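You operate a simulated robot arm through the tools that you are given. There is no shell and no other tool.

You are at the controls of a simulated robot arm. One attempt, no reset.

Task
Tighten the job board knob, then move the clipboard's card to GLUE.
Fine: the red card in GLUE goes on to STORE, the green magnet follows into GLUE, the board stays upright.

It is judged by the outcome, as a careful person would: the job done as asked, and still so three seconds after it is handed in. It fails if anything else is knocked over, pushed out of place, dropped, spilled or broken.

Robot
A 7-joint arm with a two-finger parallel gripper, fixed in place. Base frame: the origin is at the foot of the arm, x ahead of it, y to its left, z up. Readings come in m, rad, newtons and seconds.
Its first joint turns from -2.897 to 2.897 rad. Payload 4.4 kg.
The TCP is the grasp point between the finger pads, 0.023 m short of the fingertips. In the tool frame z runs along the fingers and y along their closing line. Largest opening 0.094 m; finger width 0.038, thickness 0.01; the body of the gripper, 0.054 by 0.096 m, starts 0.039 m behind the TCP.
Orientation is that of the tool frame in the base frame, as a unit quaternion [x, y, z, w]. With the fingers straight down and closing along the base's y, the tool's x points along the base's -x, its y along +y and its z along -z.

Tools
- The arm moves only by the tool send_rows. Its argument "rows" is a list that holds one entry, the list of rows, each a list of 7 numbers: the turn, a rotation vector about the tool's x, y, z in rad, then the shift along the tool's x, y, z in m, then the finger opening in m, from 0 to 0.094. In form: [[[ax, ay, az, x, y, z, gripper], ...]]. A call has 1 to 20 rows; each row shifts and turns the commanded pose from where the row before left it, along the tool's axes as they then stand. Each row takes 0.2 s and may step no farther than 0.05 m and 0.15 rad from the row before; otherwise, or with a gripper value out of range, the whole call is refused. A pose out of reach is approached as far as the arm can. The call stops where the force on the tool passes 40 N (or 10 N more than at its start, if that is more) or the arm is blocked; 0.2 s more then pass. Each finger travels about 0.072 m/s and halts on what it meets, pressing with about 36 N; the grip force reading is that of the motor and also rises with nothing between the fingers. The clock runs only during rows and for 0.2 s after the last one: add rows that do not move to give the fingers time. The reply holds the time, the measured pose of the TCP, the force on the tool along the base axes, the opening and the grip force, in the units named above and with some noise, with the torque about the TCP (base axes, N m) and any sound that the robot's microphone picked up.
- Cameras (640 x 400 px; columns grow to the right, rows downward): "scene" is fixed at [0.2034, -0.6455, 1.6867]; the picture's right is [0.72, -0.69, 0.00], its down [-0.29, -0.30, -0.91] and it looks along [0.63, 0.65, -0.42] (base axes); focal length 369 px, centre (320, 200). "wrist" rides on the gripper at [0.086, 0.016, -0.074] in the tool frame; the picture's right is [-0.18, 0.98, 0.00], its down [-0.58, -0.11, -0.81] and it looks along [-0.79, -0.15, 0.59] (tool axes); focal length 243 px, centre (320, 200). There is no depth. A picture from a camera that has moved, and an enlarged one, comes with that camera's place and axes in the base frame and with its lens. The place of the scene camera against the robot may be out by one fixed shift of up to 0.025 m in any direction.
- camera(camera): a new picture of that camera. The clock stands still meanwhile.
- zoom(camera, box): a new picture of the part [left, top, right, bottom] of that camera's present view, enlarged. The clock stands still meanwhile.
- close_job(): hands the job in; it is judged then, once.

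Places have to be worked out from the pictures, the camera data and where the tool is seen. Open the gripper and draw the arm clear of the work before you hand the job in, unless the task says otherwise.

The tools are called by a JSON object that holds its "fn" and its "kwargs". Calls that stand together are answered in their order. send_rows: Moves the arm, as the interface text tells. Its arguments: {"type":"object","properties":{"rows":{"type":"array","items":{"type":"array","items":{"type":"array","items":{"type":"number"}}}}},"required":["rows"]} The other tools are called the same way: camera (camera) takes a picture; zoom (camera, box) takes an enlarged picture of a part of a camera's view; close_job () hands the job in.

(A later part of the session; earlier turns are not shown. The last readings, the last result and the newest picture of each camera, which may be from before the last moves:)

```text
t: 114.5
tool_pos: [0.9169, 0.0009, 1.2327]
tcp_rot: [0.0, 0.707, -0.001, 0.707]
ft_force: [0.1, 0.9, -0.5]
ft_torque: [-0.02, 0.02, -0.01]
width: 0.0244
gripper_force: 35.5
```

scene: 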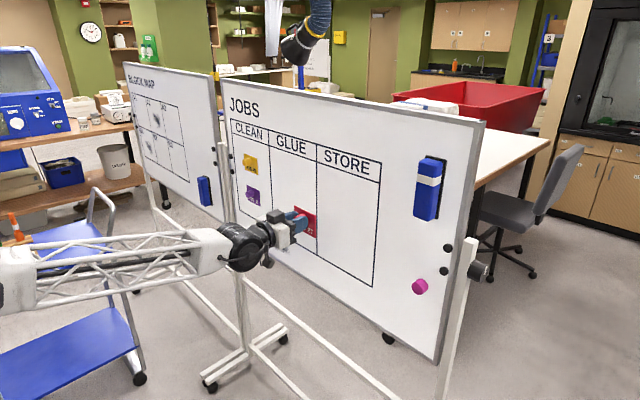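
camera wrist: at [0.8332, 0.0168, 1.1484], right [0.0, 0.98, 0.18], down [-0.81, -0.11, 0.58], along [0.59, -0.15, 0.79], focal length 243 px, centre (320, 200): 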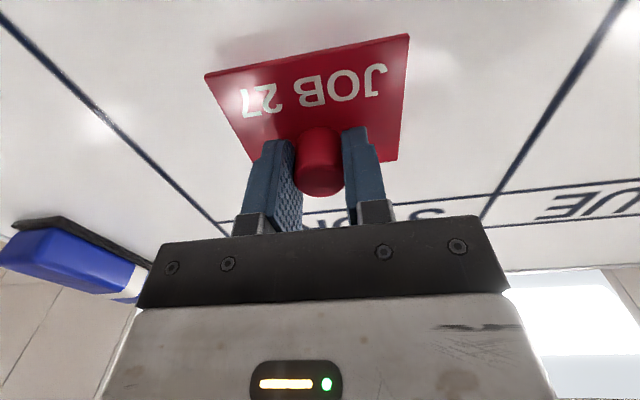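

There's no pull at all, so the magnet isn't attached: the torque shows contact only near the +y edge, meaning the card isn't quite flush. I press more firmly so it seats flat in the grip, then test again for a pull before letting go.

{"fn": "send_rows", "kwargs": {"rows": [[[0, 0, 0, 0, 0, 0.001, 0.0], [0, 0, 0, 0, 0, 0.001, 0.0], [0, 0, 0, 0, 0, 0.0007, 0.0], [0, 0, 0, 0, 0, 0, 0.0], [0, 0, 0, 0, 0, 0, 0.0]]]}}

{"fn": "zoom", "kwargs": {"camera": "wrist", "box": [180, 20, 440, 180]}}

```text
t: 115.8
tool_pos: [0.9202, 0.0008, 1.2333]
tcp_rot: [-0.001, 0.707, 0.0, 0.707]
ft_force: [-8.4, 0.3, -2.7]
ft_torque: [0.01, 0.02, -0.06]
width: 0.0247
gripper_force: 36.1
```

```text
2.46 times, centred on (310, 100) of wrist
camera zoom: at [0.844, 0.0169, 1.148], right [0.0, 0.98, 0.18], down [-0.81, -0.11, 0.58], along [0.59, -0.15, 0.79], focal length 597 px, centre (345, 446)
```

zoom: 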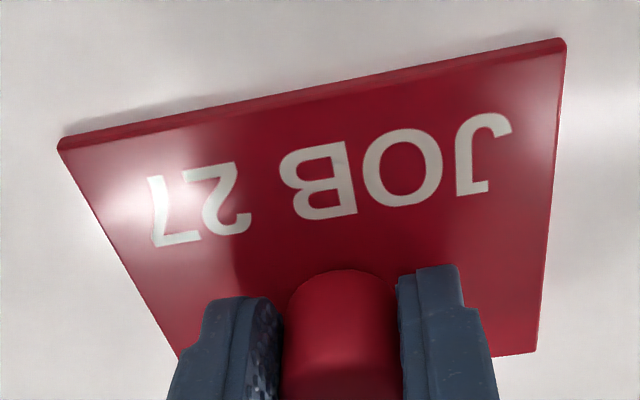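

Contact is now centred at -8 N, so the card is flush. I back off half a millimetre at a time to see if the board pulls back.

{"fn": "send_rows", "kwargs": {"rows": [[[0, 0, 0, 0, 0, -0.0007, 0.0], [0, 0, 0, 0, 0, 0, 0.0]]]}}

{"fn": "send_rows", "kwargs": {"rows": [[[0, 0, 0, 0, 0, -0.0007, 0.0], [0, 0, 0, 0, 0, 0, 0.0]]]}}

{"fn": "send_rows", "kwargs": {"rows": [[[0, 0, 0, 0, 0, -0.0007, 0.0], [0, 0, 0, 0, 0, 0, 0.0]]]}}

```text
t: 116.3
tool_pos: [0.919, 0.0016, 1.2343]
tcp_rot: [0.0, 0.707, -0.001, 0.707]
ft_force: [1.5, 0.7, 0.3]
ft_torque: [0.0, -0.05, 0.0]
width: 0.0243
gripper_force: 36.3
```

```text
t: 117.0
tool_pos: [0.9177, 0.001, 1.2332]
tcp_rot: [0.001, 0.707, -0.001, 0.707]
ft_force: [-0.8, -0.9, -1.0]
ft_torque: [0.0, 0.06, 0.0]
width: 0.0245
gripper_force: 35.9
```

```text
t: 117.5
tool_pos: [0.9178, 0.001, 1.2328]
tcp_rot: [-0.001, 0.707, 0.0, 0.707]
ft_force: [-0.6, 0.7, 0.9]
ft_torque: [0.03, -0.01, 0.03]
width: 0.0246
gripper_force: 36.0
```

No clear pull is visible above the roughly 1 N noise; if the magnet holds, it is weak. I press flush again and then take several readings while backing off in finer steps, to see whether there's a small attraction.

{"fn": "send_rows", "kwargs": {"rows": [[[0, 0, 0, 0, 0, 0.001, 0.0], [0, 0, 0, 0, 0, 0.001, 0.0], [0, 0, 0, 0, 0, 0.0003, 0.0], [0, 0, 0, 0, 0, 0, 0.0]]]}}

{"fn": "send_rows", "kwargs": {"rows": [[[0, 0, 0, 0, 0, -0.0003, 0.0], [0, 0, 0, 0, 0, 0, 0.0]]]}}

{"fn": "send_rows", "kwargs": {"rows": [[[0, 0, 0, 0, 0, -0.0003, 0.0], [0, 0, 0, 0, 0, 0, 0.0]]]}}

{"fn": "send_rows", "kwargs": {"rows": [[[0, 0, 0, 0, 0, -0.0003, 0.0], [0, 0, 0, 0, 0, 0, 0.0]]]}}

{"fn": "zoom", "kwargs": {"camera": "wrist", "box": [180, 20, 440, 180]}}

```text
t: 118.5
tool_pos: [0.9201, 0.001, 1.2337]
tcp_rot: [-0.001, 0.707, 0.0, 0.707]
ft_force: [-7.0, 2.1, 0.2]
ft_torque: [0.01, -0.03, 0.11]
width: 0.0244
gripper_force: 36.2
```

```text
t: 119.2
tool_pos: [0.9198, 0.0004, 1.2328]
tcp_rot: [0.001, 0.708, -0.001, 0.707]
ft_force: [0.0, 0.1, -0.8]
ft_torque: [0.01, -0.02, 0.02]
width: 0.0245
gripper_force: 36.0
```

```text
t: 119.8
tool_pos: [0.9199, 0.0021, 1.2328]
tcp_rot: [-0.001, 0.708, 0.0, 0.707]
ft_force: [0.7, 0.6, -0.1]
ft_torque: [-0.02, 0.04, 0.0]
width: 0.0247
gripper_force: 36.0
```

```text
t: 120.3
tool_pos: [0.9187, 0.0008, 1.2327]
tcp_rot: [-0.001, 0.707, 0.0, 0.707]
ft_force: [0.2, -0.8, -0.6]
ft_torque: [0.0, 0.01, -0.02]
width: 0.0242
gripper_force: 36.2
```

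```text
2.46 times, centred on (310, 100) of wrist
camera zoom: at [0.8435, 0.0174, 1.1478], right [0.0, 0.98, 0.18], down [-0.81, -0.11, 0.58], along [0.59, -0.15, 0.79], focal length 597 px, centre (345, 446)
```

zoom: 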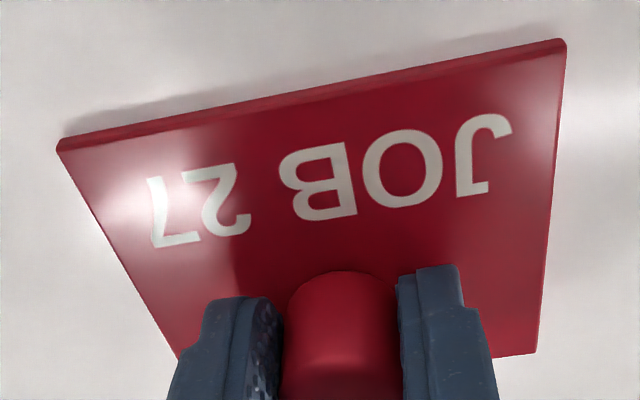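

While gripped there's no measurable attraction, so I want a release that can't drop the card. I'll back off, roll the gripper 90° so the fingers close vertically, and release there with the lower finger still underneath as a catch. That will show whether the magnet holds on its own.

{"fn": "send_rows", "kwargs": {"rows": [[[0, 0, 0, 0, 0, -0.01, 0.0], [0, 0, 0, 0, 0, -0.02, 0.0], [0, 0, 0.05, 0, 0, -0.01, 0.0], [0, 0, 0.08, 0, 0, 0, 0.0], [0, 0, 0.1092, 0, 0, 0, 0.0], [0, 0, 0.1092, 0, 0, 0, 0.0], [0, 0, 0.1092, 0, 0, 0, 0.0], [0, 0, 0.1092, 0, 0, 0, 0.0], [0, 0, 0.1092, 0, 0, 0, 0.0], [0, 0, 0.1092, 0, 0, 0, 0.0], [0, 0, 0.1092, 0, 0, 0, 0.0], [0, 0, 0.1092, 0, 0, 0, 0.0], [0, 0, 0.1092, 0, 0, 0, 0.0], [0, 0, 0.1092, 0, 0, 0, 0.0], [0, 0, 0.1092, 0, 0, 0, 0.0], [0, 0, 0.1092, 0, 0, 0, 0.0], [0, 0, 0.08, 0, 0, 0, 0.0], [0, 0, 0.05, 0, 0, 0, 0.0], [0, 0, 0, 0, 0, 0, 0.0]]]}}

{"fn": "camera", "kwargs": {"camera": "wrist"}}

{"fn": "camera", "kwargs": {"camera": "scene"}}

```text
t: 124.3
tool_pos: [0.8789, 0.0019, 1.2344]
tcp_rot: [0.499, 0.501, 0.5, 0.5]
ft_force: [0.5, -0.2, 0.2]
ft_torque: [-0.01, 0.01, -0.01]
width: 0.0246
gripper_force: 36.4
```

```text
taken
camera wrist: at [0.8036, 0.088, 1.2511], right [0.0, -0.18, 0.98], down [-0.81, -0.58, -0.11], along [0.59, -0.79, -0.15], focal length 243 px, centre (320, 200)
```

wrist: 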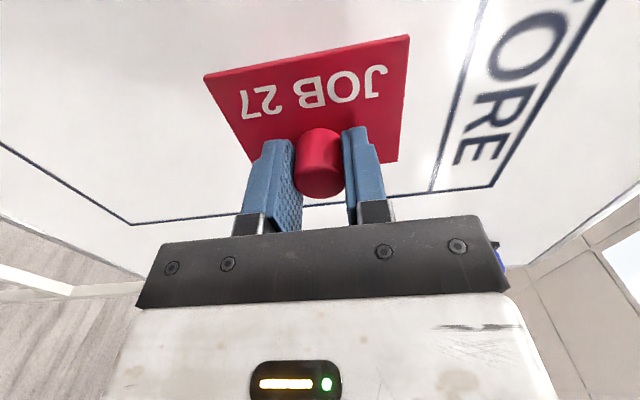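

```text
taken
```

scene: 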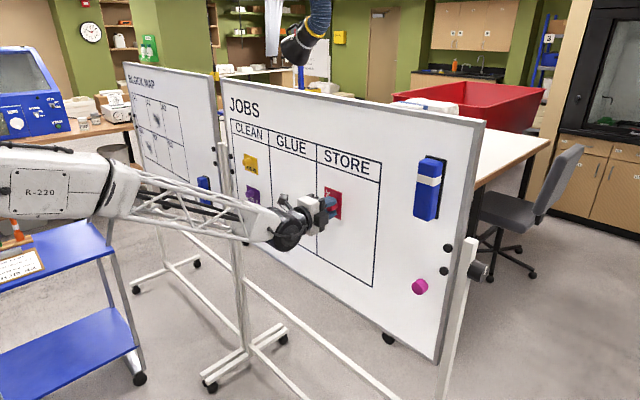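

The roll worked, so the fingers are now above and below the magnet. I bring the card to the board again and touch lightly.

{"fn": "send_rows", "kwargs": {"rows": [[[0, 0, 0, 0, 0, 0.01, 0.0], [0, 0, 0, 0, 0, 0.015, 0.0], [0, 0, 0, 0, 0, 0.01, 0.0], [0, 0, 0, 0, 0, 0.003, 0.0], [0, 0, 0, 0, 0, 0.001, 0.0], [0, 0, 0, 0, 0, 0, 0.0]]]}}

{"fn": "send_rows", "kwargs": {"rows": [[[0, 0, 0, 0, 0, 0.001, 0.0], [0, 0, 0, 0, 0, 0.0005, 0.0], [0, 0, 0, 0, 0, 0, 0.0]]]}}

{"fn": "zoom", "kwargs": {"camera": "wrist", "box": [180, 20, 440, 180]}}

```text
t: 125.8
tool_pos: [0.9175, 0.0024, 1.233]
tcp_rot: [0.5, 0.5, 0.5, 0.5]
ft_force: [-6.0, 3.8, -1.7]
ft_torque: [0.02, -0.04, 0.09]
width: 0.0245
gripper_force: 36.0
```

```text
t: 126.5
tool_pos: [0.9196, 0.0019, 1.2333]
tcp_rot: [0.5, 0.5, 0.5, 0.5]
ft_force: [0.4, -0.6, 0.8]
ft_torque: [0.0, 0.01, 0.0]
width: 0.0244
gripper_force: 35.9
```

```text
2.46 times, centred on (310, 100) of wrist
camera zoom: at [0.8441, 0.0878, 1.251], right [0.0, -0.18, 0.98], down [-0.81, -0.58, -0.11], along [0.59, -0.79, -0.15], focal length 597 px, centre (345, 446)
```

zoom: 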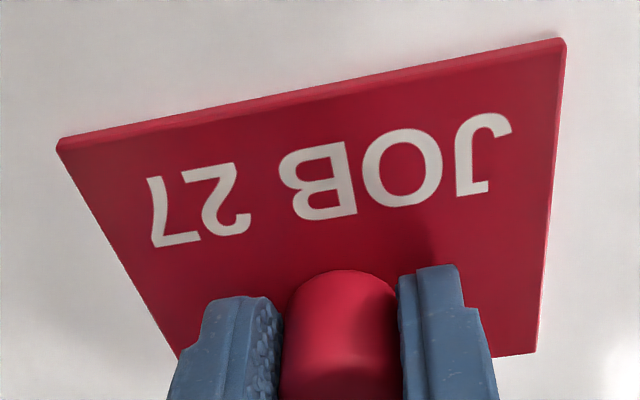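

The contact force has relaxed to zero with the card flush on the board. Now I open the fingers just slightly, to 29 mm, so the lower finger would still catch the magnet, and look at whether it stays.

{"fn": "send_rows", "kwargs": {"rows": [[[0, 0, 0, 0, 0, 0, 0.026], [0, 0, 0, 0, 0, 0, 0.028], [0, 0, 0, 0, 0, 0, 0.029], [0, 0, 0, 0, 0, 0, 0.029]]]}}

{"fn": "camera", "kwargs": {"camera": "wrist"}}

{"fn": "zoom", "kwargs": {"camera": "wrist", "box": [180, 20, 440, 180]}}

{"fn": "zoom", "kwargs": {"camera": "scene", "box": [260, 140, 400, 260]}}

```text
t: 127.5
tool_pos: [0.9198, 0.0023, 1.2337]
tcp_rot: [0.5, 0.5, 0.499, 0.501]
ft_force: [0.1, -0.2, 0.4]
ft_torque: [-0.01, -0.02, -0.01]
width: 0.0292
gripper_force: 0.1
```

```text
taken
camera wrist: at [0.844, 0.0879, 1.2508], right [0.0, -0.18, 0.98], down [-0.81, -0.58, -0.11], along [0.59, -0.79, -0.15], focal length 243 px, centre (320, 200)
```

wrist: 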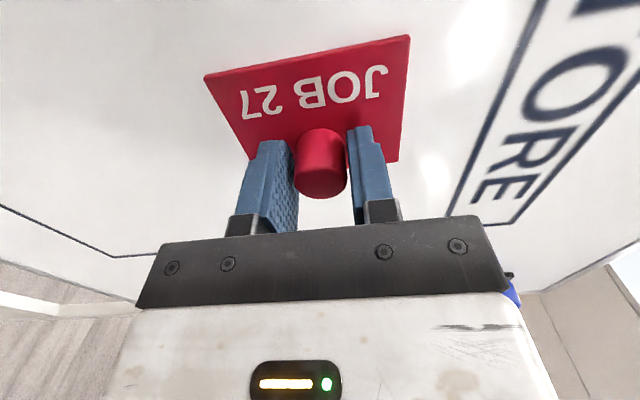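

```text
2.46 times, centred on (310, 100) of wrist
camera zoom: at [0.844, 0.0879, 1.2508], right [0.0, -0.18, 0.98], down [-0.81, -0.58, -0.11], along [0.59, -0.79, -0.15], focal length 597 px, centre (345, 446)
```

zoom: 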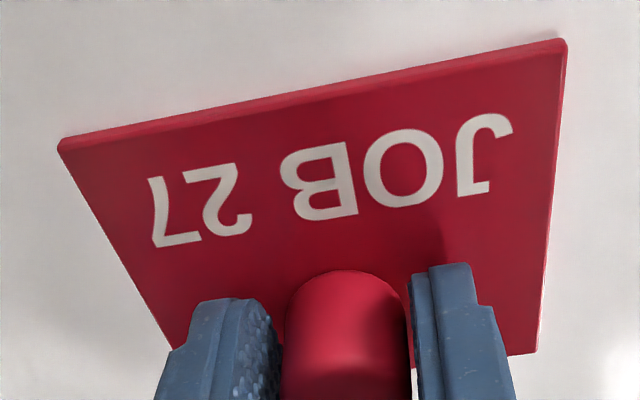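

```text
3.33 times, centred on (330, 200) of scene
camera zoom: at [0.2034, -0.6455, 1.6867], right [0.72, -0.69, 0.0], down [-0.29, -0.3, -0.91], along [0.63, 0.65, -0.42], focal length 1230 px, centre (287, 200)
```

zoom: 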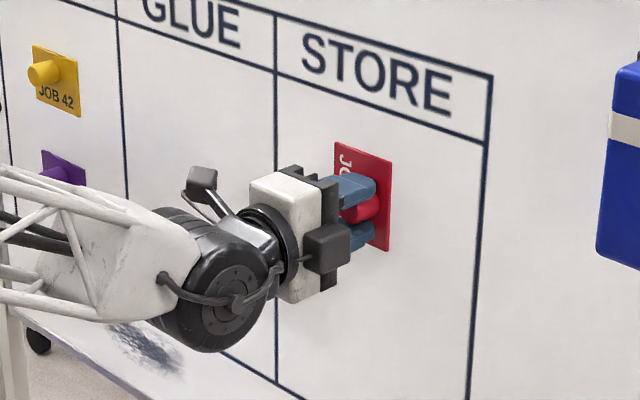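

The card stays on the board by itself: it hasn't moved although both fingers are clear of the magnet. I open further in small steps while staying in place as a guard.

{"fn": "send_rows", "kwargs": {"rows": [[[0, 0, 0, 0, 0, 0, 0.033], [0, 0, 0, 0, 0, 0, 0.038], [0, 0, 0, 0, 0, 0, 0.044], [0, 0, 0, 0, 0, 0, 0.05], [0, 0, 0, 0, 0, 0, 0.055], [0, 0, 0, 0, 0, 0, 0.06], [0, 0, 0, 0, 0, 0, 0.06]]]}}

{"fn": "camera", "kwargs": {"camera": "wrist"}}

```text
t: 129.2
tool_pos: [0.9187, 0.0013, 1.232]
tcp_rot: [0.5, 0.5, 0.501, 0.5]
ft_force: [1.0, 0.0, 0.4]
ft_torque: [0.02, 0.02, -0.03]
width: 0.06
gripper_force: 0.1
```

```text
taken
camera wrist: at [0.844, 0.0879, 1.2508], right [0.0, -0.18, 0.98], down [-0.81, -0.58, -0.11], along [0.59, -0.79, -0.15], focal length 243 px, centre (320, 200)
```

wrist: 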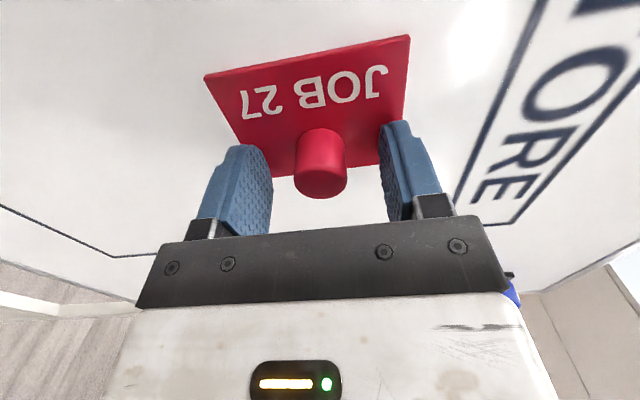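

The red card holds on the board on its own, so a gentle, zero-load release works. It is lying sideways now, so I retreat, roll back to the normal orientation, re-grip with the fingers left and right, and turn it upright.

{"fn": "send_rows", "kwargs": {"rows": [[[0, 0, 0, 0, 0, -0.005, 0.06], [0, 0, 0, 0, 0, -0.015, 0.06], [0, 0, 0, 0, 0, -0.025, 0.06], [0, 0, 0, 0, 0, -0.025, 0.06], [0, 0, -0.1309, 0, 0, 0, 0.06], [0, 0, -0.1309, 0, 0, 0, 0.06], [0, 0, -0.1309, 0, 0, 0, 0.06], [0, 0, -0.1309, 0, 0, 0, 0.06], [0, 0, -0.1309, 0, 0, 0, 0.06], [0, 0, -0.1309, 0, 0, 0, 0.06], [0, 0, -0.1309, 0, 0, 0, 0.06], [0, 0, -0.1309, 0, 0, 0, 0.06], [0, 0, -0.1309, 0, 0, 0, 0.06], [0, 0, -0.1309, 0, 0, 0, 0.06], [0, 0, -0.1309, 0, 0, 0, 0.06], [0, 0, -0.1309, 0, 0, 0, 0.06], [0, 0, 0, 0, 0, 0, 0.06]]]}}

{"fn": "camera", "kwargs": {"camera": "wrist"}}

{"fn": "camera", "kwargs": {"camera": "scene"}}

```text
t: 132.8
tool_pos: [0.8492, 0.0016, 1.2329]
tcp_rot: [-0.001, 0.707, -0.001, 0.707]
ft_force: [0.0, 0.5, 0.2]
ft_torque: [0.02, -0.02, 0.01]
width: 0.0599
gripper_force: 0.0
```

```text
taken
camera wrist: at [0.7742, 0.0173, 1.1486], right [0.0, 0.98, 0.18], down [-0.81, -0.11, 0.58], along [0.59, -0.15, 0.79], focal length 243 px, centre (320, 200)
```

wrist: 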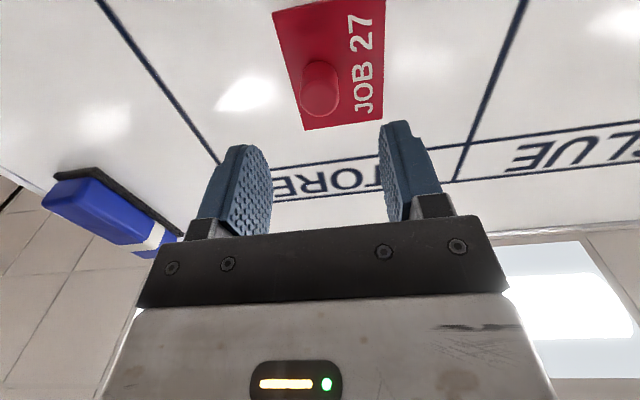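

```text
taken
```

scene: 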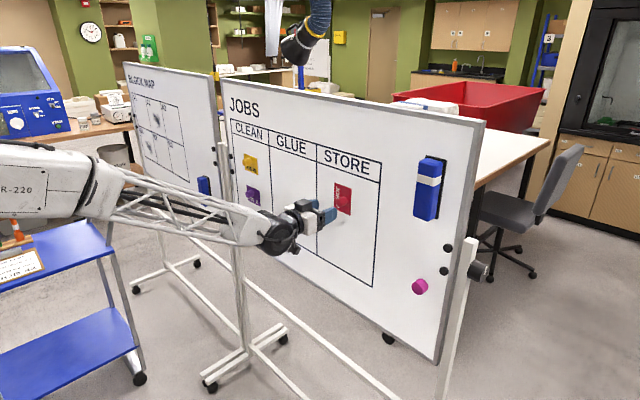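

The red card is held in STORE, just sideways. I advance to its magnet with the fingers left and right and grip it.

{"fn": "send_rows", "kwargs": {"rows": [[[0, 0, 0, 0, 0.0005, 0.015, 0.06], [0, 0, 0, 0, 0, 0.02, 0.06], [0, 0, 0, 0, 0, 0.02, 0.06], [0, 0, 0, 0, 0, 0.01, 0.06], [0, 0, 0, 0, 0, 0, 0.045], [0, 0, 0, 0, 0, 0, 0.03], [0, 0, 0, 0, 0, 0, 0.02], [0, 0, 0, 0, 0, 0, 0.0], [0, 0, 0, 0, 0, 0, 0.0]]]}}

{"fn": "camera", "kwargs": {"camera": "wrist"}}

```text
t: 134.8
tool_pos: [0.9149, 0.0026, 1.2338]
tcp_rot: [0.0, 0.707, 0.0, 0.707]
ft_force: [-0.6, -0.8, -1.5]
ft_torque: [0.02, 0.01, -0.01]
width: 0.0244
gripper_force: 35.7
```

```text
taken
camera wrist: at [0.8393, 0.0181, 1.1477], right [0.0, 0.98, 0.18], down [-0.81, -0.11, 0.58], along [0.59, -0.15, 0.79], focal length 243 px, centre (320, 200)
```

wrist: 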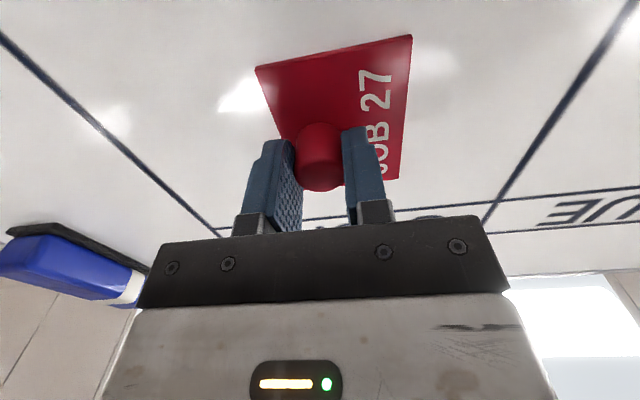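

Gripped. I pull off in fine steps to learn how strongly the board holds the magnet.

{"fn": "send_rows", "kwargs": {"rows": [[[0, 0, 0, 0, 0, -0.0004, 0.0]]]}}

{"fn": "send_rows", "kwargs": {"rows": [[[0, 0, 0, 0, 0, -0.0005, 0.0]]]}}

{"fn": "send_rows", "kwargs": {"rows": [[[0, 0, 0, 0, 0, -0.0006, 0.0]]]}}

{"fn": "send_rows", "kwargs": {"rows": [[[0, 0, 0, 0, 0, -0.001, 0.0]]]}}

```text
t: 135.2
tool_pos: [0.9145, 0.0026, 1.2344]
tcp_rot: [0.0, 0.708, -0.001, 0.707]
ft_force: [-0.1, 0.5, -0.1]
ft_torque: [0.01, 0.01, 0.01]
width: 0.0245
gripper_force: 35.3
```

```text
t: 135.6
tool_pos: [0.9133, 0.0026, 1.2335]
tcp_rot: [0.0, 0.707, 0.0, 0.707]
ft_force: [6.3, 1.1, 0.1]
ft_torque: [-0.02, 0.02, -0.05]
width: 0.0246
gripper_force: 36.5
```

```text
t: 135.9
tool_pos: [0.9128, 0.0036, 1.2334]
tcp_rot: [0.0, 0.707, 0.0, 0.707]
ft_force: [-0.9, -0.5, -0.2]
ft_torque: [0.03, 0.05, 0.04]
width: 0.0246
gripper_force: 35.7
```

```text
t: 136.3
tool_pos: [0.913, 0.0017, 1.2333]
tcp_rot: [0.0, 0.707, -0.001, 0.707]
ft_force: [0.8, 0.7, 0.2]
ft_torque: [-0.03, -0.03, 0.0]
width: 0.0241
gripper_force: 36.3
```

The board pulled with about 6 N and then let go. I back off 1.5 cm and check the card comes along.

{"fn": "send_rows", "kwargs": {"rows": [[[0, 0, 0, 0, 0, -0.002, 0.0], [0, 0, 0, 0, 0, -0.005, 0.0], [0, 0, 0, 0, 0, -0.01, 0.0], [0, 0, 0, 0, 0, -0.01, 0.0], [0, 0, 0, 0, 0, -0.005, 0.0], [0, 0, 0, 0, 0, 0, 0.0]]]}}

{"fn": "camera", "kwargs": {"camera": "wrist"}}

{"fn": "zoom", "kwargs": {"camera": "scene", "box": [260, 140, 400, 260]}}

```text
t: 137.8
tool_pos: [0.8794, 0.0019, 1.2332]
tcp_rot: [0.0, 0.708, -0.001, 0.707]
ft_force: [-0.8, -0.6, -0.1]
ft_torque: [0.0, 0.02, -0.03]
width: 0.0245
gripper_force: 35.9
```

```text
taken
camera wrist: at [0.8045, 0.0176, 1.1481], right [0.0, 0.98, 0.18], down [-0.81, -0.11, 0.58], along [0.59, -0.15, 0.79], focal length 243 px, centre (320, 200)
```

wrist: 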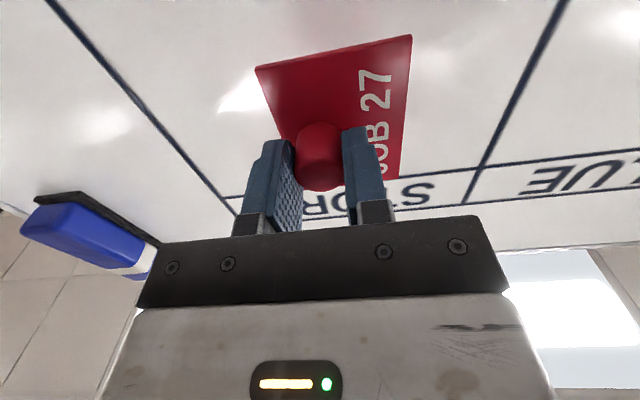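

```text
3.33 times, centred on (330, 200) of scene
camera zoom: at [0.2034, -0.6455, 1.6867], right [0.72, -0.69, 0.0], down [-0.29, -0.3, -0.91], along [0.63, 0.65, -0.42], focal length 1230 px, centre (287, 200)
```

zoom: 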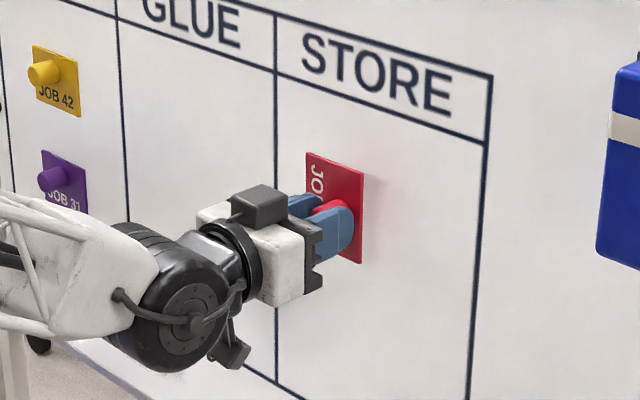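

The card came off with the gripper. I roll the tool -90° to make the card upright, with the fingers then above and below the magnet.

{"fn": "send_rows", "kwargs": {"rows": [[[0, 0, -0.05, 0, 0, 0, 0.0], [0, 0, -0.08, 0, 0, 0, 0.0], [0, 0, -0.1092, 0, 0, 0, 0.0], [0, 0, -0.1092, 0, 0, 0, 0.0], [0, 0, -0.1092, 0, 0, 0, 0.0], [0, 0, -0.1092, 0, 0, 0, 0.0], [0, 0, -0.1092, 0, 0, 0, 0.0], [0, 0, -0.1092, 0, 0, 0, 0.0], [0, 0, -0.1092, 0, 0, 0, 0.0], [0, 0, -0.1092, 0, 0, 0, 0.0], [0, 0, -0.1092, 0, 0, 0, 0.0], [0, 0, -0.1092, 0, 0, 0, 0.0], [0, 0, -0.1092, 0, 0, 0, 0.0], [0, 0, -0.1092, 0, 0, 0, 0.0], [0, 0, -0.08, 0, 0, 0, 0.0], [0, 0, -0.05, 0, 0, 0, 0.0], [0, 0, 0, 0, 0, 0, 0.0]]]}}

{"fn": "camera", "kwargs": {"camera": "wrist"}}

{"fn": "zoom", "kwargs": {"camera": "scene", "box": [260, 140, 400, 260]}}

```text
t: 141.3
tool_pos: [0.8805, 0.0019, 1.2345]
tcp_rot: [0.501, -0.5, 0.5, -0.499]
ft_force: [0.7, 0.8, 0.2]
ft_torque: [-0.02, 0.02, 0.01]
width: 0.0244
gripper_force: 35.7
```

```text
taken
camera wrist: at [0.8045, -0.0846, 1.2192], right [0.0, 0.18, -0.98], down [-0.81, 0.58, 0.11], along [0.59, 0.79, 0.15], focal length 243 px, centre (320, 200)
```

wrist: 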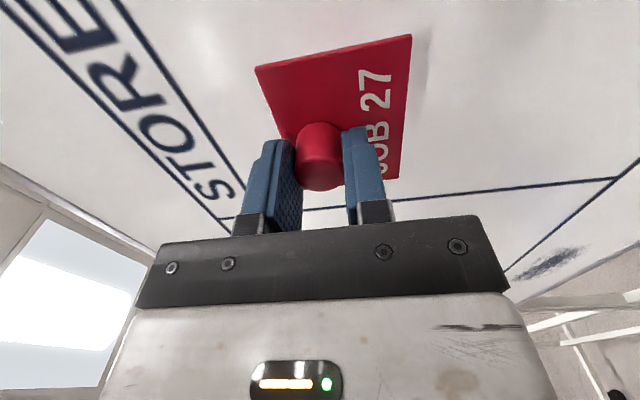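

```text
3.33 times, centred on (330, 200) of scene
camera zoom: at [0.2034, -0.6455, 1.6867], right [0.72, -0.69, 0.0], down [-0.29, -0.3, -0.91], along [0.63, 0.65, -0.42], focal length 1230 px, centre (287, 200)
```

zoom: 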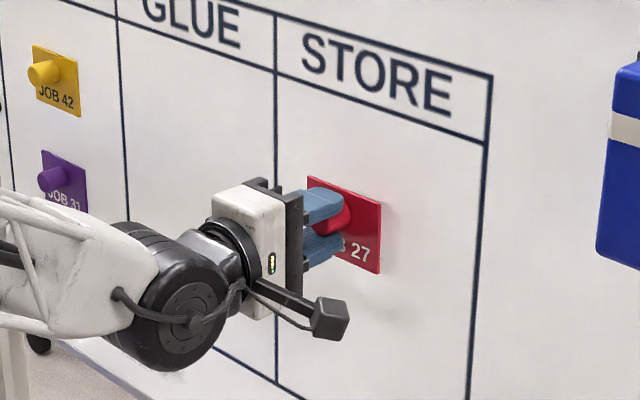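

The card is upright and centred in STORE. I bring it to the board and touch lightly.

{"fn": "send_rows", "kwargs": {"rows": [[[0, 0, 0, 0, 0, 0.008, 0.0], [0, 0, 0, 0, 0, 0.012, 0.0], [0, 0, 0, 0, 0, 0.008, 0.0], [0, 0, 0, 0, 0, 0.003, 0.0], [0, 0, 0, 0, 0, 0.001, 0.0], [0, 0, 0, 0, 0, 0, 0.0]]]}}

{"fn": "send_rows", "kwargs": {"rows": [[[0, 0, 0, 0, 0, 0.001, 0.0], [0, 0, 0, 0, 0, 0, 0.0]]]}}

{"fn": "zoom", "kwargs": {"camera": "wrist", "box": [180, 20, 440, 180]}}

```text
t: 142.8
tool_pos: [0.9123, 0.0019, 1.2338]
tcp_rot: [0.501, -0.5, 0.499, -0.5]
ft_force: [0.2, 0.2, 0.8]
ft_torque: [-0.01, 0.01, 0.03]
width: 0.0248
gripper_force: 35.7
```

```text
t: 143.3
tool_pos: [0.9125, 0.0028, 1.2334]
tcp_rot: [-0.5, 0.499, -0.5, 0.501]
ft_force: [-4.2, -0.4, -0.2]
ft_torque: [0.01, 0.0, 0.01]
width: 0.0248
gripper_force: 35.9
```

```text
2.46 times, centred on (310, 100) of wrist
camera zoom: at [0.8373, -0.0847, 1.2186], right [0.0, 0.18, -0.98], down [-0.81, 0.58, 0.11], along [0.59, 0.79, 0.15], focal length 597 px, centre (345, 446)
```

zoom: 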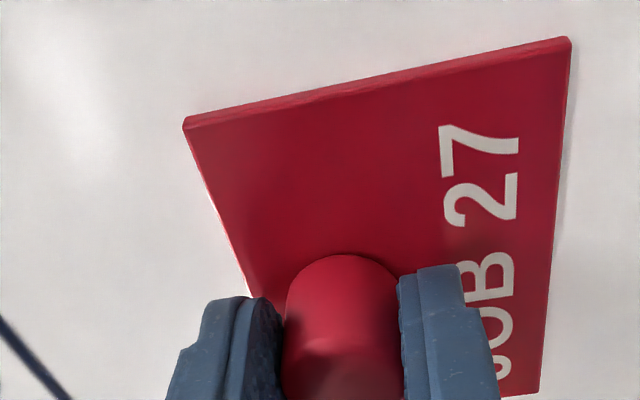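

Light, centred contact at -4 N and the card looks flush. I add half a millimetre, let it relax, then open slightly with the lower finger still underneath.

{"fn": "send_rows", "kwargs": {"rows": [[[0, 0, 0, 0, 0, 0.0005, 0.0], [0, 0, 0, 0, 0, 0, 0.0], [0, 0, 0, 0, 0, 0, 0.0], [0, 0, 0, 0, 0, 0, 0.0]]]}}

{"fn": "send_rows", "kwargs": {"rows": [[[0, 0, 0, 0, 0, 0, 0.0255], [0, 0, 0, 0, 0, 0, 0.027], [0, 0, 0, 0, 0, 0, 0.029], [0, 0, 0, 0, 0, 0, 0.029]]]}}

{"fn": "zoom", "kwargs": {"camera": "wrist", "box": [180, 20, 440, 180]}}

```text
t: 144.3
tool_pos: [0.9127, 0.002, 1.234]
tcp_rot: [-0.5, 0.501, -0.5, 0.5]
ft_force: [1.2, 0.4, -0.3]
ft_torque: [0.05, 0.01, 0.02]
width: 0.0248
gripper_force: 36.2
```

```text
t: 145.3
tool_pos: [0.9131, 0.0019, 1.2333]
tcp_rot: [-0.5, 0.5, -0.5, 0.5]
ft_force: [0.4, 0.4, 0.3]
ft_torque: [0.04, -0.01, -0.02]
width: 0.0289
gripper_force: 0.0
```

```text
2.46 times, centred on (310, 100) of wrist
camera zoom: at [0.8381, -0.0846, 1.2185], right [0.0, 0.18, -0.98], down [-0.81, 0.58, 0.11], along [0.59, 0.79, 0.15], focal length 597 px, centre (345, 446)
```

zoom: 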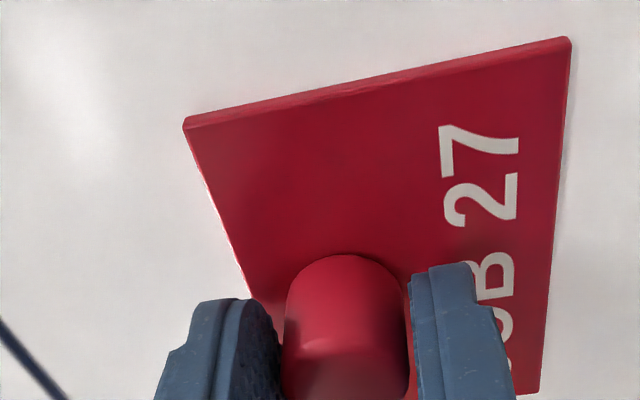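

The card hasn't moved with both fingers off the magnet, so it is held. I open fully in steps and back straight away.

{"fn": "send_rows", "kwargs": {"rows": [[[0, 0, 0, 0, 0, 0, 0.033], [0, 0, 0, 0, 0, 0, 0.038], [0, 0, 0, 0, 0, 0, 0.044], [0, 0, 0, 0, 0, 0, 0.05], [0, 0, 0, 0, 0, 0, 0.06], [0, 0, 0, 0, 0, 0, 0.06], [0, 0, 0, 0, 0, -0.005, 0.06], [0, 0, 0, 0, 0, -0.015, 0.06], [0, 0, 0, 0, 0, -0.025, 0.06], [0, 0, 0, 0, 0, -0.03, 0.06], [0, 0, 0, 0, 0, 0, 0.06]]]}}

{"fn": "camera", "kwargs": {"camera": "wrist"}}

{"fn": "camera", "kwargs": {"camera": "scene"}}

```text
t: 147.8
tool_pos: [0.8389, -0.0007, 1.2348]
tcp_rot: [-0.5, 0.501, -0.499, 0.5]
ft_force: [-0.4, -0.3, 0.2]
ft_torque: [0.01, -0.02, 0.0]
width: 0.0603
gripper_force: 0.0
```

```text
taken
camera wrist: at [0.7636, -0.0865, 1.2185], right [0.0, 0.18, -0.98], down [-0.81, 0.58, 0.11], along [0.59, 0.79, 0.15], focal length 243 px, centre (320, 200)
```

wrist: 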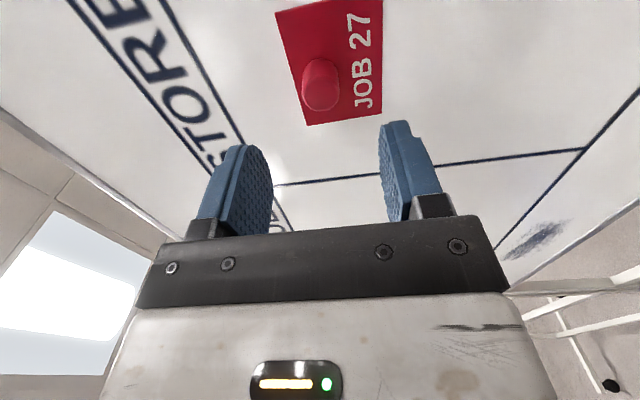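

```text
taken
```

scene: 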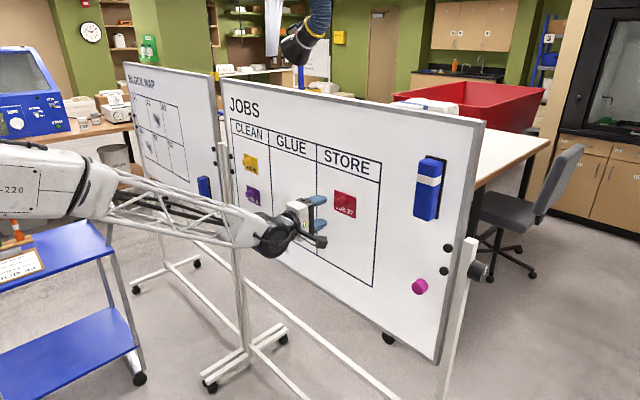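

The red card is now upright and holding in STORE. Next is the yellow JOB 42 card: its magnet is near (y 0.485, z 1.236), from the first wrist view. I back off and move across in front of the board, keeping the fingers above and below.

{"fn": "send_rows", "kwargs": {"rows": [[[0, 0, 0, 0, 0, -0.03, 0.06], [0, 0, 0, -0.03, 0, -0.01, 0.06], [0, 0, 0, -0.045, 0, 0, 0.06], [0, 0, 0, -0.045, 0, 0, 0.06], [0, 0, 0, -0.045, 0, 0, 0.06], [0, 0, 0, -0.045, 0, 0, 0.06], [0, 0, 0, -0.045, 0, 0, 0.06], [0, 0, 0, -0.045, 0, 0, 0.06], [0, 0, 0, -0.045, 0, 0, 0.06], [0, 0, 0, -0.045, 0, 0, 0.06], [0, 0, 0, -0.045, 0, 0, 0.06], [0, 0, 0, -0.045, 0, 0, 0.06], [0, 0, 0, 0, 0, 0, 0.06]]]}}

{"fn": "camera", "kwargs": {"camera": "wrist"}}

{"fn": "camera", "kwargs": {"camera": "scene"}}

```text
t: 150.6
tool_pos: [0.7975, 0.4827, 1.2324]
tcp_rot: [-0.499, 0.5, -0.5, 0.5]
ft_force: [0.8, -0.5, 0.9]
ft_torque: [0.03, -0.02, -0.02]
width: 0.0599
gripper_force: 0.1
```

```text
taken
camera wrist: at [0.7225, 0.3968, 1.2176], right [0.0, 0.18, -0.98], down [-0.81, 0.58, 0.11], along [0.59, 0.79, 0.15], focal length 243 px, centre (320, 200)
```

wrist: 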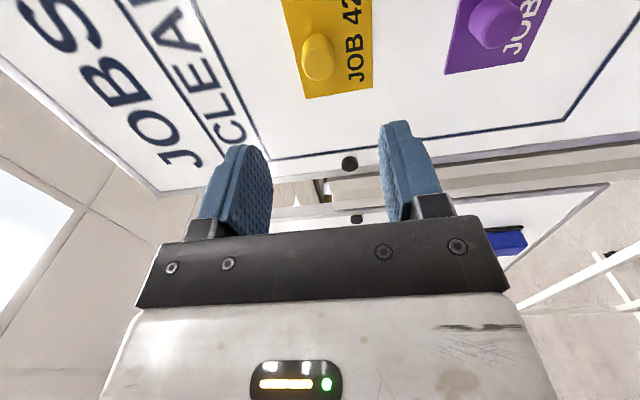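

```text
taken
```

scene: 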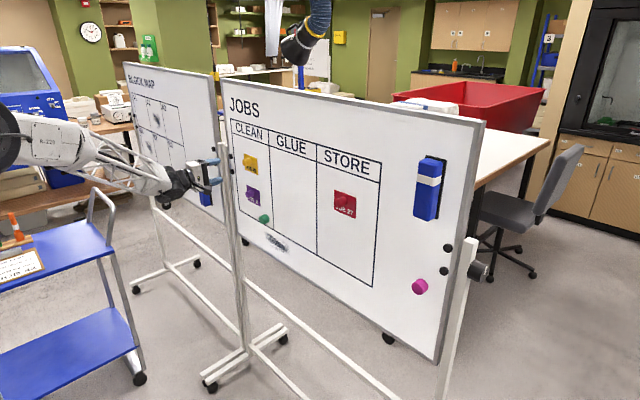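

The red card is holding well in STORE. The yellow card is ahead, so I zoom in to locate its magnet.

{"fn": "zoom", "kwargs": {"camera": "wrist", "box": [240, 0, 440, 125]}}

```text
3.20 times, centred on (340, 62) of wrist
camera zoom: at [0.7225, 0.3968, 1.2176], right [0.0, 0.18, -0.98], down [-0.81, 0.58, 0.11], along [0.59, 0.79, 0.15], focal length 776 px, centre (256, 640)
```

zoom: 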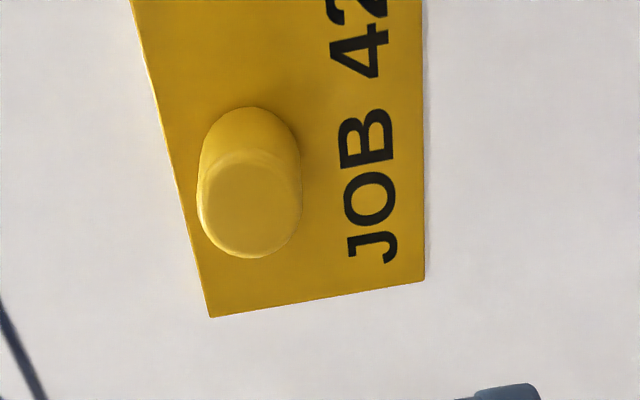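

The magnet is almost exactly on axis at (y≈0.484, z≈1.234). I advance in two stages.

{"fn": "send_rows", "kwargs": {"rows": [[[0, 0, 0, -0.001, -0.0015, 0.03, 0.06], [0, 0, 0, 0, 0, 0.03, 0.06], [0, 0, 0, 0, 0, 0.025, 0.06], [0, 0, 0, 0, 0, 0, 0.06]]]}}

{"fn": "camera", "kwargs": {"camera": "wrist"}}

```text
t: 151.6
tool_pos: [0.8835, 0.4834, 1.2343]
tcp_rot: [-0.5, 0.499, -0.5, 0.501]
ft_force: [0.2, 0.2, -0.9]
ft_torque: [-0.01, -0.02, 0.05]
width: 0.0598
gripper_force: 0.0
```

```text
taken
camera wrist: at [0.8087, 0.3961, 1.2191], right [0.0, 0.18, -0.98], down [-0.81, 0.58, 0.11], along [0.59, 0.79, 0.15], focal length 243 px, centre (320, 200)
```

wrist: 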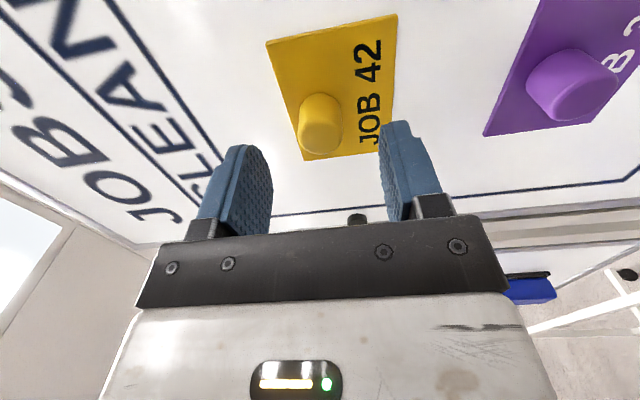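

Centred within 2–3 mm. I advance the last 30 mm and close on the yellow magnet.

{"fn": "send_rows", "kwargs": {"rows": [[[0, 0, 0, 0.0015, 0.001, 0.012, 0.06], [0, 0, 0, 0, 0, 0.012, 0.06], [0, 0, 0, 0, 0, 0.006, 0.06], [0, 0, 0, 0, 0, 0, 0.05], [0, 0, 0, 0, 0, 0, 0.035], [0, 0, 0, 0, 0, 0, 0.025], [0, 0, 0, 0, 0, 0, 0.0], [0, 0, 0, 0, 0, 0, 0.0]]]}}

{"fn": "camera", "kwargs": {"camera": "wrist"}}

{"fn": "zoom", "kwargs": {"camera": "scene", "box": [180, 110, 320, 230]}}

```text
t: 153.3
tool_pos: [0.9118, 0.4805, 1.2333]
tcp_rot: [0.5, -0.5, 0.5, -0.5]
ft_force: [-0.2, -0.8, -0.2]
ft_torque: [0.0, -0.03, 0.02]
width: 0.0246
gripper_force: 36.4
```

```text
taken
camera wrist: at [0.8378, 0.3947, 1.2179], right [0.0, 0.18, -0.98], down [-0.81, 0.58, 0.11], along [0.59, 0.79, 0.15], focal length 243 px, centre (320, 200)
```

wrist: 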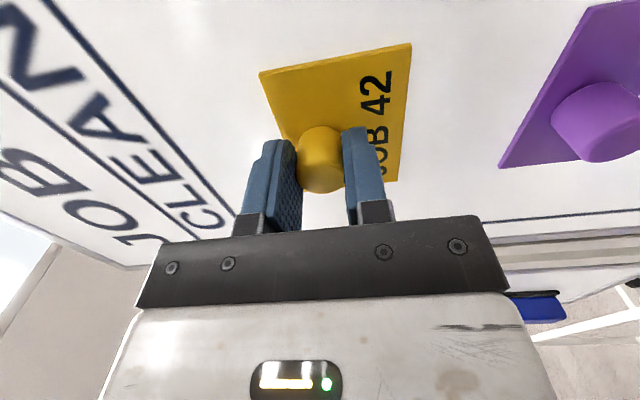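

```text
3.33 times, centred on (250, 170) of scene
camera zoom: at [0.2034, -0.6455, 1.6867], right [0.72, -0.69, 0.0], down [-0.29, -0.3, -0.91], along [0.63, 0.65, -0.42], focal length 1230 px, centre (553, 300)
```

zoom: 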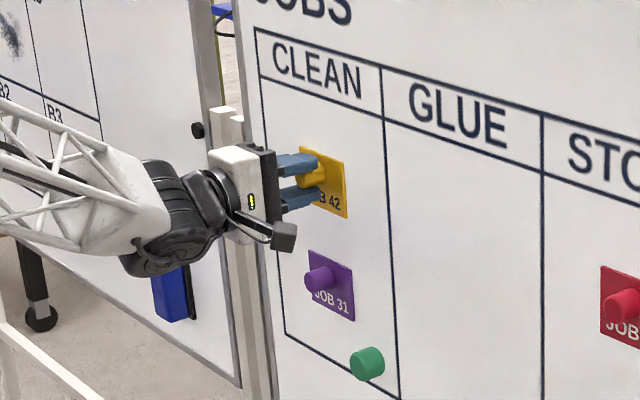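

The yellow magnet is gripped. I pull it off gently with a slow ramp.

{"fn": "send_rows", "kwargs": {"rows": [[[0, 0, 0, 0, 0, -0.001, 0.0], [0, 0, 0, 0, 0, -0.001, 0.0], [0, 0, 0, 0, 0, -0.001, 0.0], [0, 0, 0, 0, 0, -0.003, 0.0], [0, 0, 0, 0, 0, -0.006, 0.0], [0, 0, 0, 0, 0, -0.01, 0.0], [0, 0, 0, 0, 0, -0.01, 0.0], [0, 0, 0, 0, 0, -0.005, 0.0], [0, 0, 0, 0, 0, 0, 0.0]]]}}

{"fn": "camera", "kwargs": {"camera": "wrist"}}

{"fn": "zoom", "kwargs": {"camera": "scene", "box": [180, 110, 320, 230]}}

```text
t: 155.3
tool_pos: [0.8768, 0.4825, 1.2347]
tcp_rot: [-0.5, 0.5, -0.5, 0.5]
ft_force: [0.2, 0.7, -0.9]
ft_torque: [0.0, 0.01, 0.01]
width: 0.0246
gripper_force: 36.1
```

```text
taken
camera wrist: at [0.8008, 0.3945, 1.2188], right [0.0, 0.18, -0.98], down [-0.81, 0.58, 0.11], along [0.59, 0.79, 0.15], focal length 243 px, centre (320, 200)
```

wrist: 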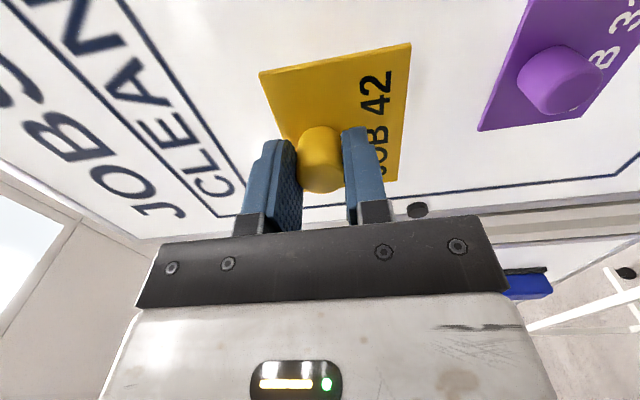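

```text
3.33 times, centred on (250, 170) of scene
camera zoom: at [0.2034, -0.6455, 1.6867], right [0.72, -0.69, 0.0], down [-0.29, -0.3, -0.91], along [0.63, 0.65, -0.42], focal length 1230 px, centre (553, 300)
```

zoom: 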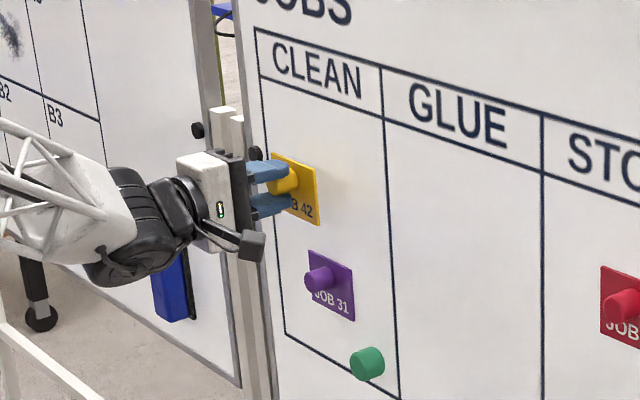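

The card came off cleanly with no other change. I carry it sideways 0.239 m to the middle of GLUE.

{"fn": "send_rows", "kwargs": {"rows": [[[0, 0, 0, 0.0117, 0, 0, 0.0], [0, 0, 0, 0.0204, 0, 0, 0.0], [0, 0, 0, 0.0291, 0, 0, 0.0], [0, 0, 0, 0.0291, 0, 0, 0.0], [0, 0, 0, 0.0291, 0, 0, 0.0], [0, 0, 0, 0.0291, 0, 0, 0.0], [0, 0, 0, 0.0291, 0, 0, 0.0], [0, 0, 0, 0.0291, 0, 0, 0.0], [0, 0, 0, 0.0204, 0, 0, 0.0], [0, 0, 0, 0.0117, 0, 0, 0.0], [0, 0, 0, 0, 0, 0, 0.0]]]}}

{"fn": "camera", "kwargs": {"camera": "wrist"}}

{"fn": "zoom", "kwargs": {"camera": "scene", "box": [210, 120, 370, 260]}}

```text
t: 157.8
tool_pos: [0.8744, 0.241, 1.2335]
tcp_rot: [0.5, -0.5, 0.5, -0.5]
ft_force: [-0.2, 0.2, 0.7]
ft_torque: [-0.01, 0.0, 0.01]
width: 0.0246
gripper_force: 35.7
```

```text
taken
camera wrist: at [0.8009, 0.1546, 1.2183], right [0.0, 0.18, -0.98], down [-0.81, 0.58, 0.11], along [0.59, 0.79, 0.15], focal length 243 px, centre (320, 200)
```

wrist: 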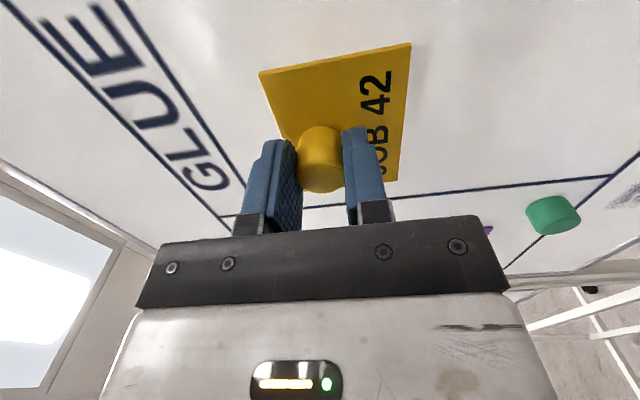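

```text
2.86 times, centred on (290, 190) of scene
camera zoom: at [0.2034, -0.6455, 1.6867], right [0.72, -0.69, 0.0], down [-0.29, -0.3, -0.91], along [0.63, 0.65, -0.42], focal length 1054 px, centre (406, 229)
```

zoom: 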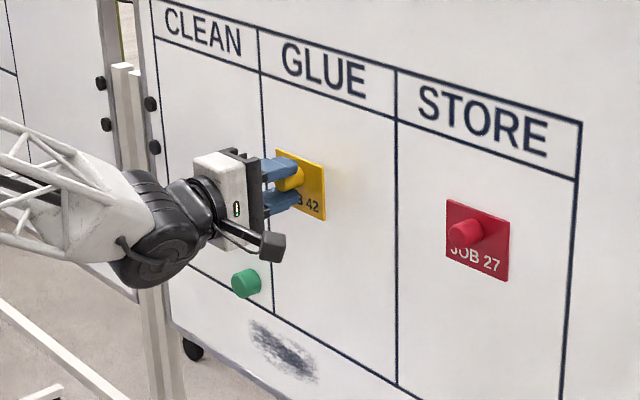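

The yellow card is centred in GLUE. I bring it to the board and feel for light contact.

{"fn": "send_rows", "kwargs": {"rows": [[[0, 0, 0, 0, 0, 0.008, 0.0], [0, 0, 0, 0, 0, 0.012, 0.0], [0, 0, 0, 0, 0, 0.009, 0.0], [0, 0, 0, 0, 0, 0.004, 0.0], [0, 0, 0, 0, 0, 0.001, 0.0], [0, 0, 0, 0, 0, 0, 0.0]]]}}

{"fn": "send_rows", "kwargs": {"rows": [[[0, 0, 0, 0, 0, 0.001, 0.0], [0, 0, 0, 0, 0, 0, 0.0]]]}}

{"fn": "send_rows", "kwargs": {"rows": [[[0, 0, 0, 0, 0, 0.001, 0.0], [0, 0, 0, 0, 0, 0, 0.0]]]}}

{"fn": "zoom", "kwargs": {"camera": "wrist", "box": [180, 20, 440, 180]}}

```text
t: 159.2
tool_pos: [0.9107, 0.2444, 1.2332]
tcp_rot: [-0.499, 0.5, -0.5, 0.501]
ft_force: [-0.3, 0.7, -0.4]
ft_torque: [0.01, 0.04, 0.0]
width: 0.0245
gripper_force: 35.8
```

```text
t: 159.8
tool_pos: [0.9121, 0.2427, 1.2344]
tcp_rot: [-0.5, 0.5, -0.5, 0.5]
ft_force: [-2.2, -0.3, -2.1]
ft_torque: [-0.04, 0.07, 0.01]
width: 0.0243
gripper_force: 36.2
```

```text
t: 160.3
tool_pos: [0.9125, 0.2437, 1.234]
tcp_rot: [-0.5, 0.5, -0.5, 0.5]
ft_force: [-31.5, -0.1, 0.2]
ft_torque: [0.0, 0.37, 0.16]
width: 0.0244
gripper_force: 35.4
```

```text
2.46 times, centred on (310, 100) of wrist
camera zoom: at [0.837, 0.1564, 1.2186], right [0.0, 0.18, -0.98], down [-0.81, 0.58, 0.11], along [0.59, 0.79, 0.15], focal length 597 px, centre (345, 446)
```

zoom: 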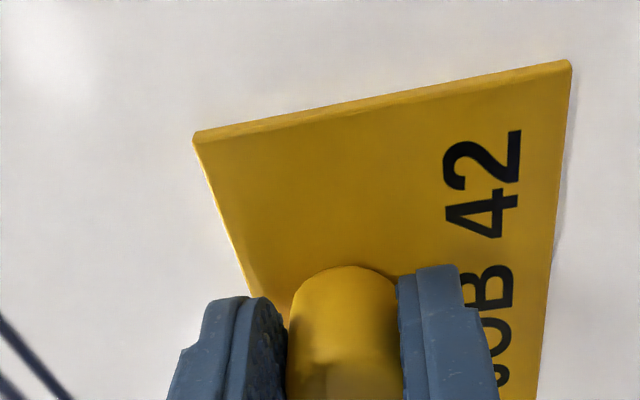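

The last millimetre pressed to -31 N, which is more than I want. I ease back until the load is near zero before releasing.

{"fn": "send_rows", "kwargs": {"rows": [[[0, 0, 0, 0, 0, -0.0006, 0.0], [0, 0, 0, 0, 0, 0, 0.0], [0, 0, 0, 0, 0, 0, 0.0]]]}}

```text
t: 161.2
tool_pos: [0.9115, 0.2432, 1.2334]
tcp_rot: [0.5, -0.5, 0.5, -0.5]
ft_force: [-0.3, -0.3, 0.3]
ft_torque: [-0.01, 0.04, 0.02]
width: 0.0246
gripper_force: 36.3
```

The load is now zero. I nudge forward 0.3 mm to make sure the card is touching, let it settle, and check.

{"fn": "send_rows", "kwargs": {"rows": [[[0, 0, 0, 0, 0, 0.0003, 0.0], [0, 0, 0, 0, 0, 0, 0.0], [0, 0, 0, 0, 0, 0, 0.0]]]}}

{"fn": "zoom", "kwargs": {"camera": "wrist", "box": [180, 20, 440, 180]}}

```text
t: 161.9
tool_pos: [0.912, 0.2429, 1.2335]
tcp_rot: [0.5, -0.5, 0.5, -0.5]
ft_force: [-13.4, -3.1, 0.0]
ft_torque: [0.04, 0.16, -0.05]
width: 0.0245
gripper_force: 35.7
```

```text
2.46 times, centred on (310, 100) of wrist
camera zoom: at [0.8371, 0.1558, 1.2186], right [0.0, 0.18, -0.98], down [-0.81, 0.58, 0.11], along [0.59, 0.79, 0.15], focal length 597 px, centre (345, 446)
```

zoom: 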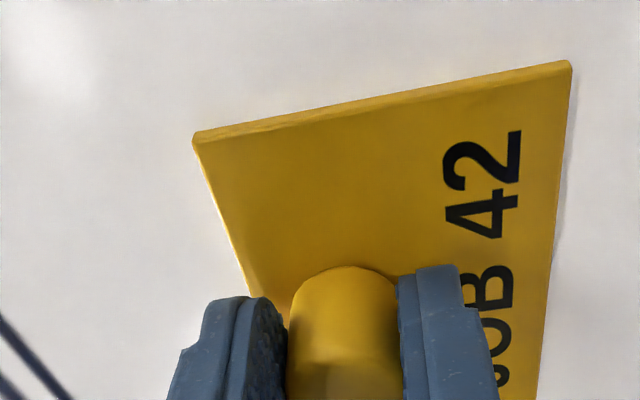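

Contact is confirmed at -13 N. I back off 0.25 mm to unload it, then open slightly with the lower finger still beneath.

{"fn": "send_rows", "kwargs": {"rows": [[[0, 0, 0, 0, 0, -0.00025, 0.0], [0, 0, 0, 0, 0, 0, 0.0], [0, 0, 0, 0, 0, 0, 0.0]]]}}

{"fn": "send_rows", "kwargs": {"rows": [[[0, 0, 0, 0, 0, 0, 0.0255], [0, 0, 0, 0, 0, 0, 0.027], [0, 0, 0, 0, 0, 0, 0.029], [0, 0, 0, 0, 0, 0, 0.029]]]}}

{"fn": "zoom", "kwargs": {"camera": "wrist", "box": [180, 20, 440, 180]}}

```text
t: 162.8
tool_pos: [0.9124, 0.2434, 1.2344]
tcp_rot: [0.499, -0.5, 0.5, -0.5]
ft_force: [-1.9, -3.2, -2.4]
ft_torque: [0.0, 0.11, -0.05]
width: 0.0247
gripper_force: 36.4
```

```text
t: 163.8
tool_pos: [0.9112, 0.2437, 1.2331]
tcp_rot: [-0.5, 0.5, -0.5, 0.5]
ft_force: [-0.1, -0.2, -0.2]
ft_torque: [0.0, -0.01, -0.01]
width: 0.0292
gripper_force: 0.1
```

```text
2.46 times, centred on (310, 100) of wrist
camera zoom: at [0.8371, 0.1559, 1.2187], right [0.0, 0.18, -0.98], down [-0.81, 0.58, 0.11], along [0.59, 0.79, 0.15], focal length 597 px, centre (345, 446)
```

zoom: 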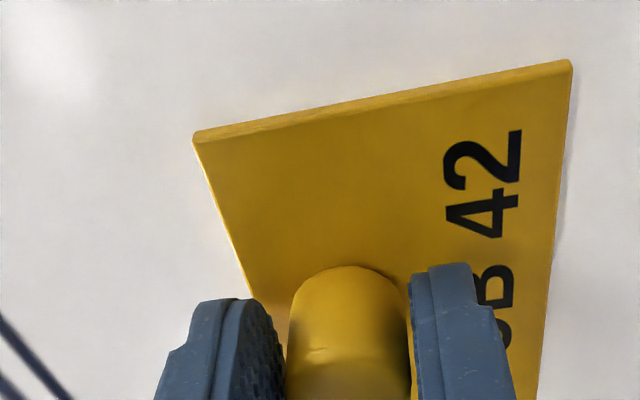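

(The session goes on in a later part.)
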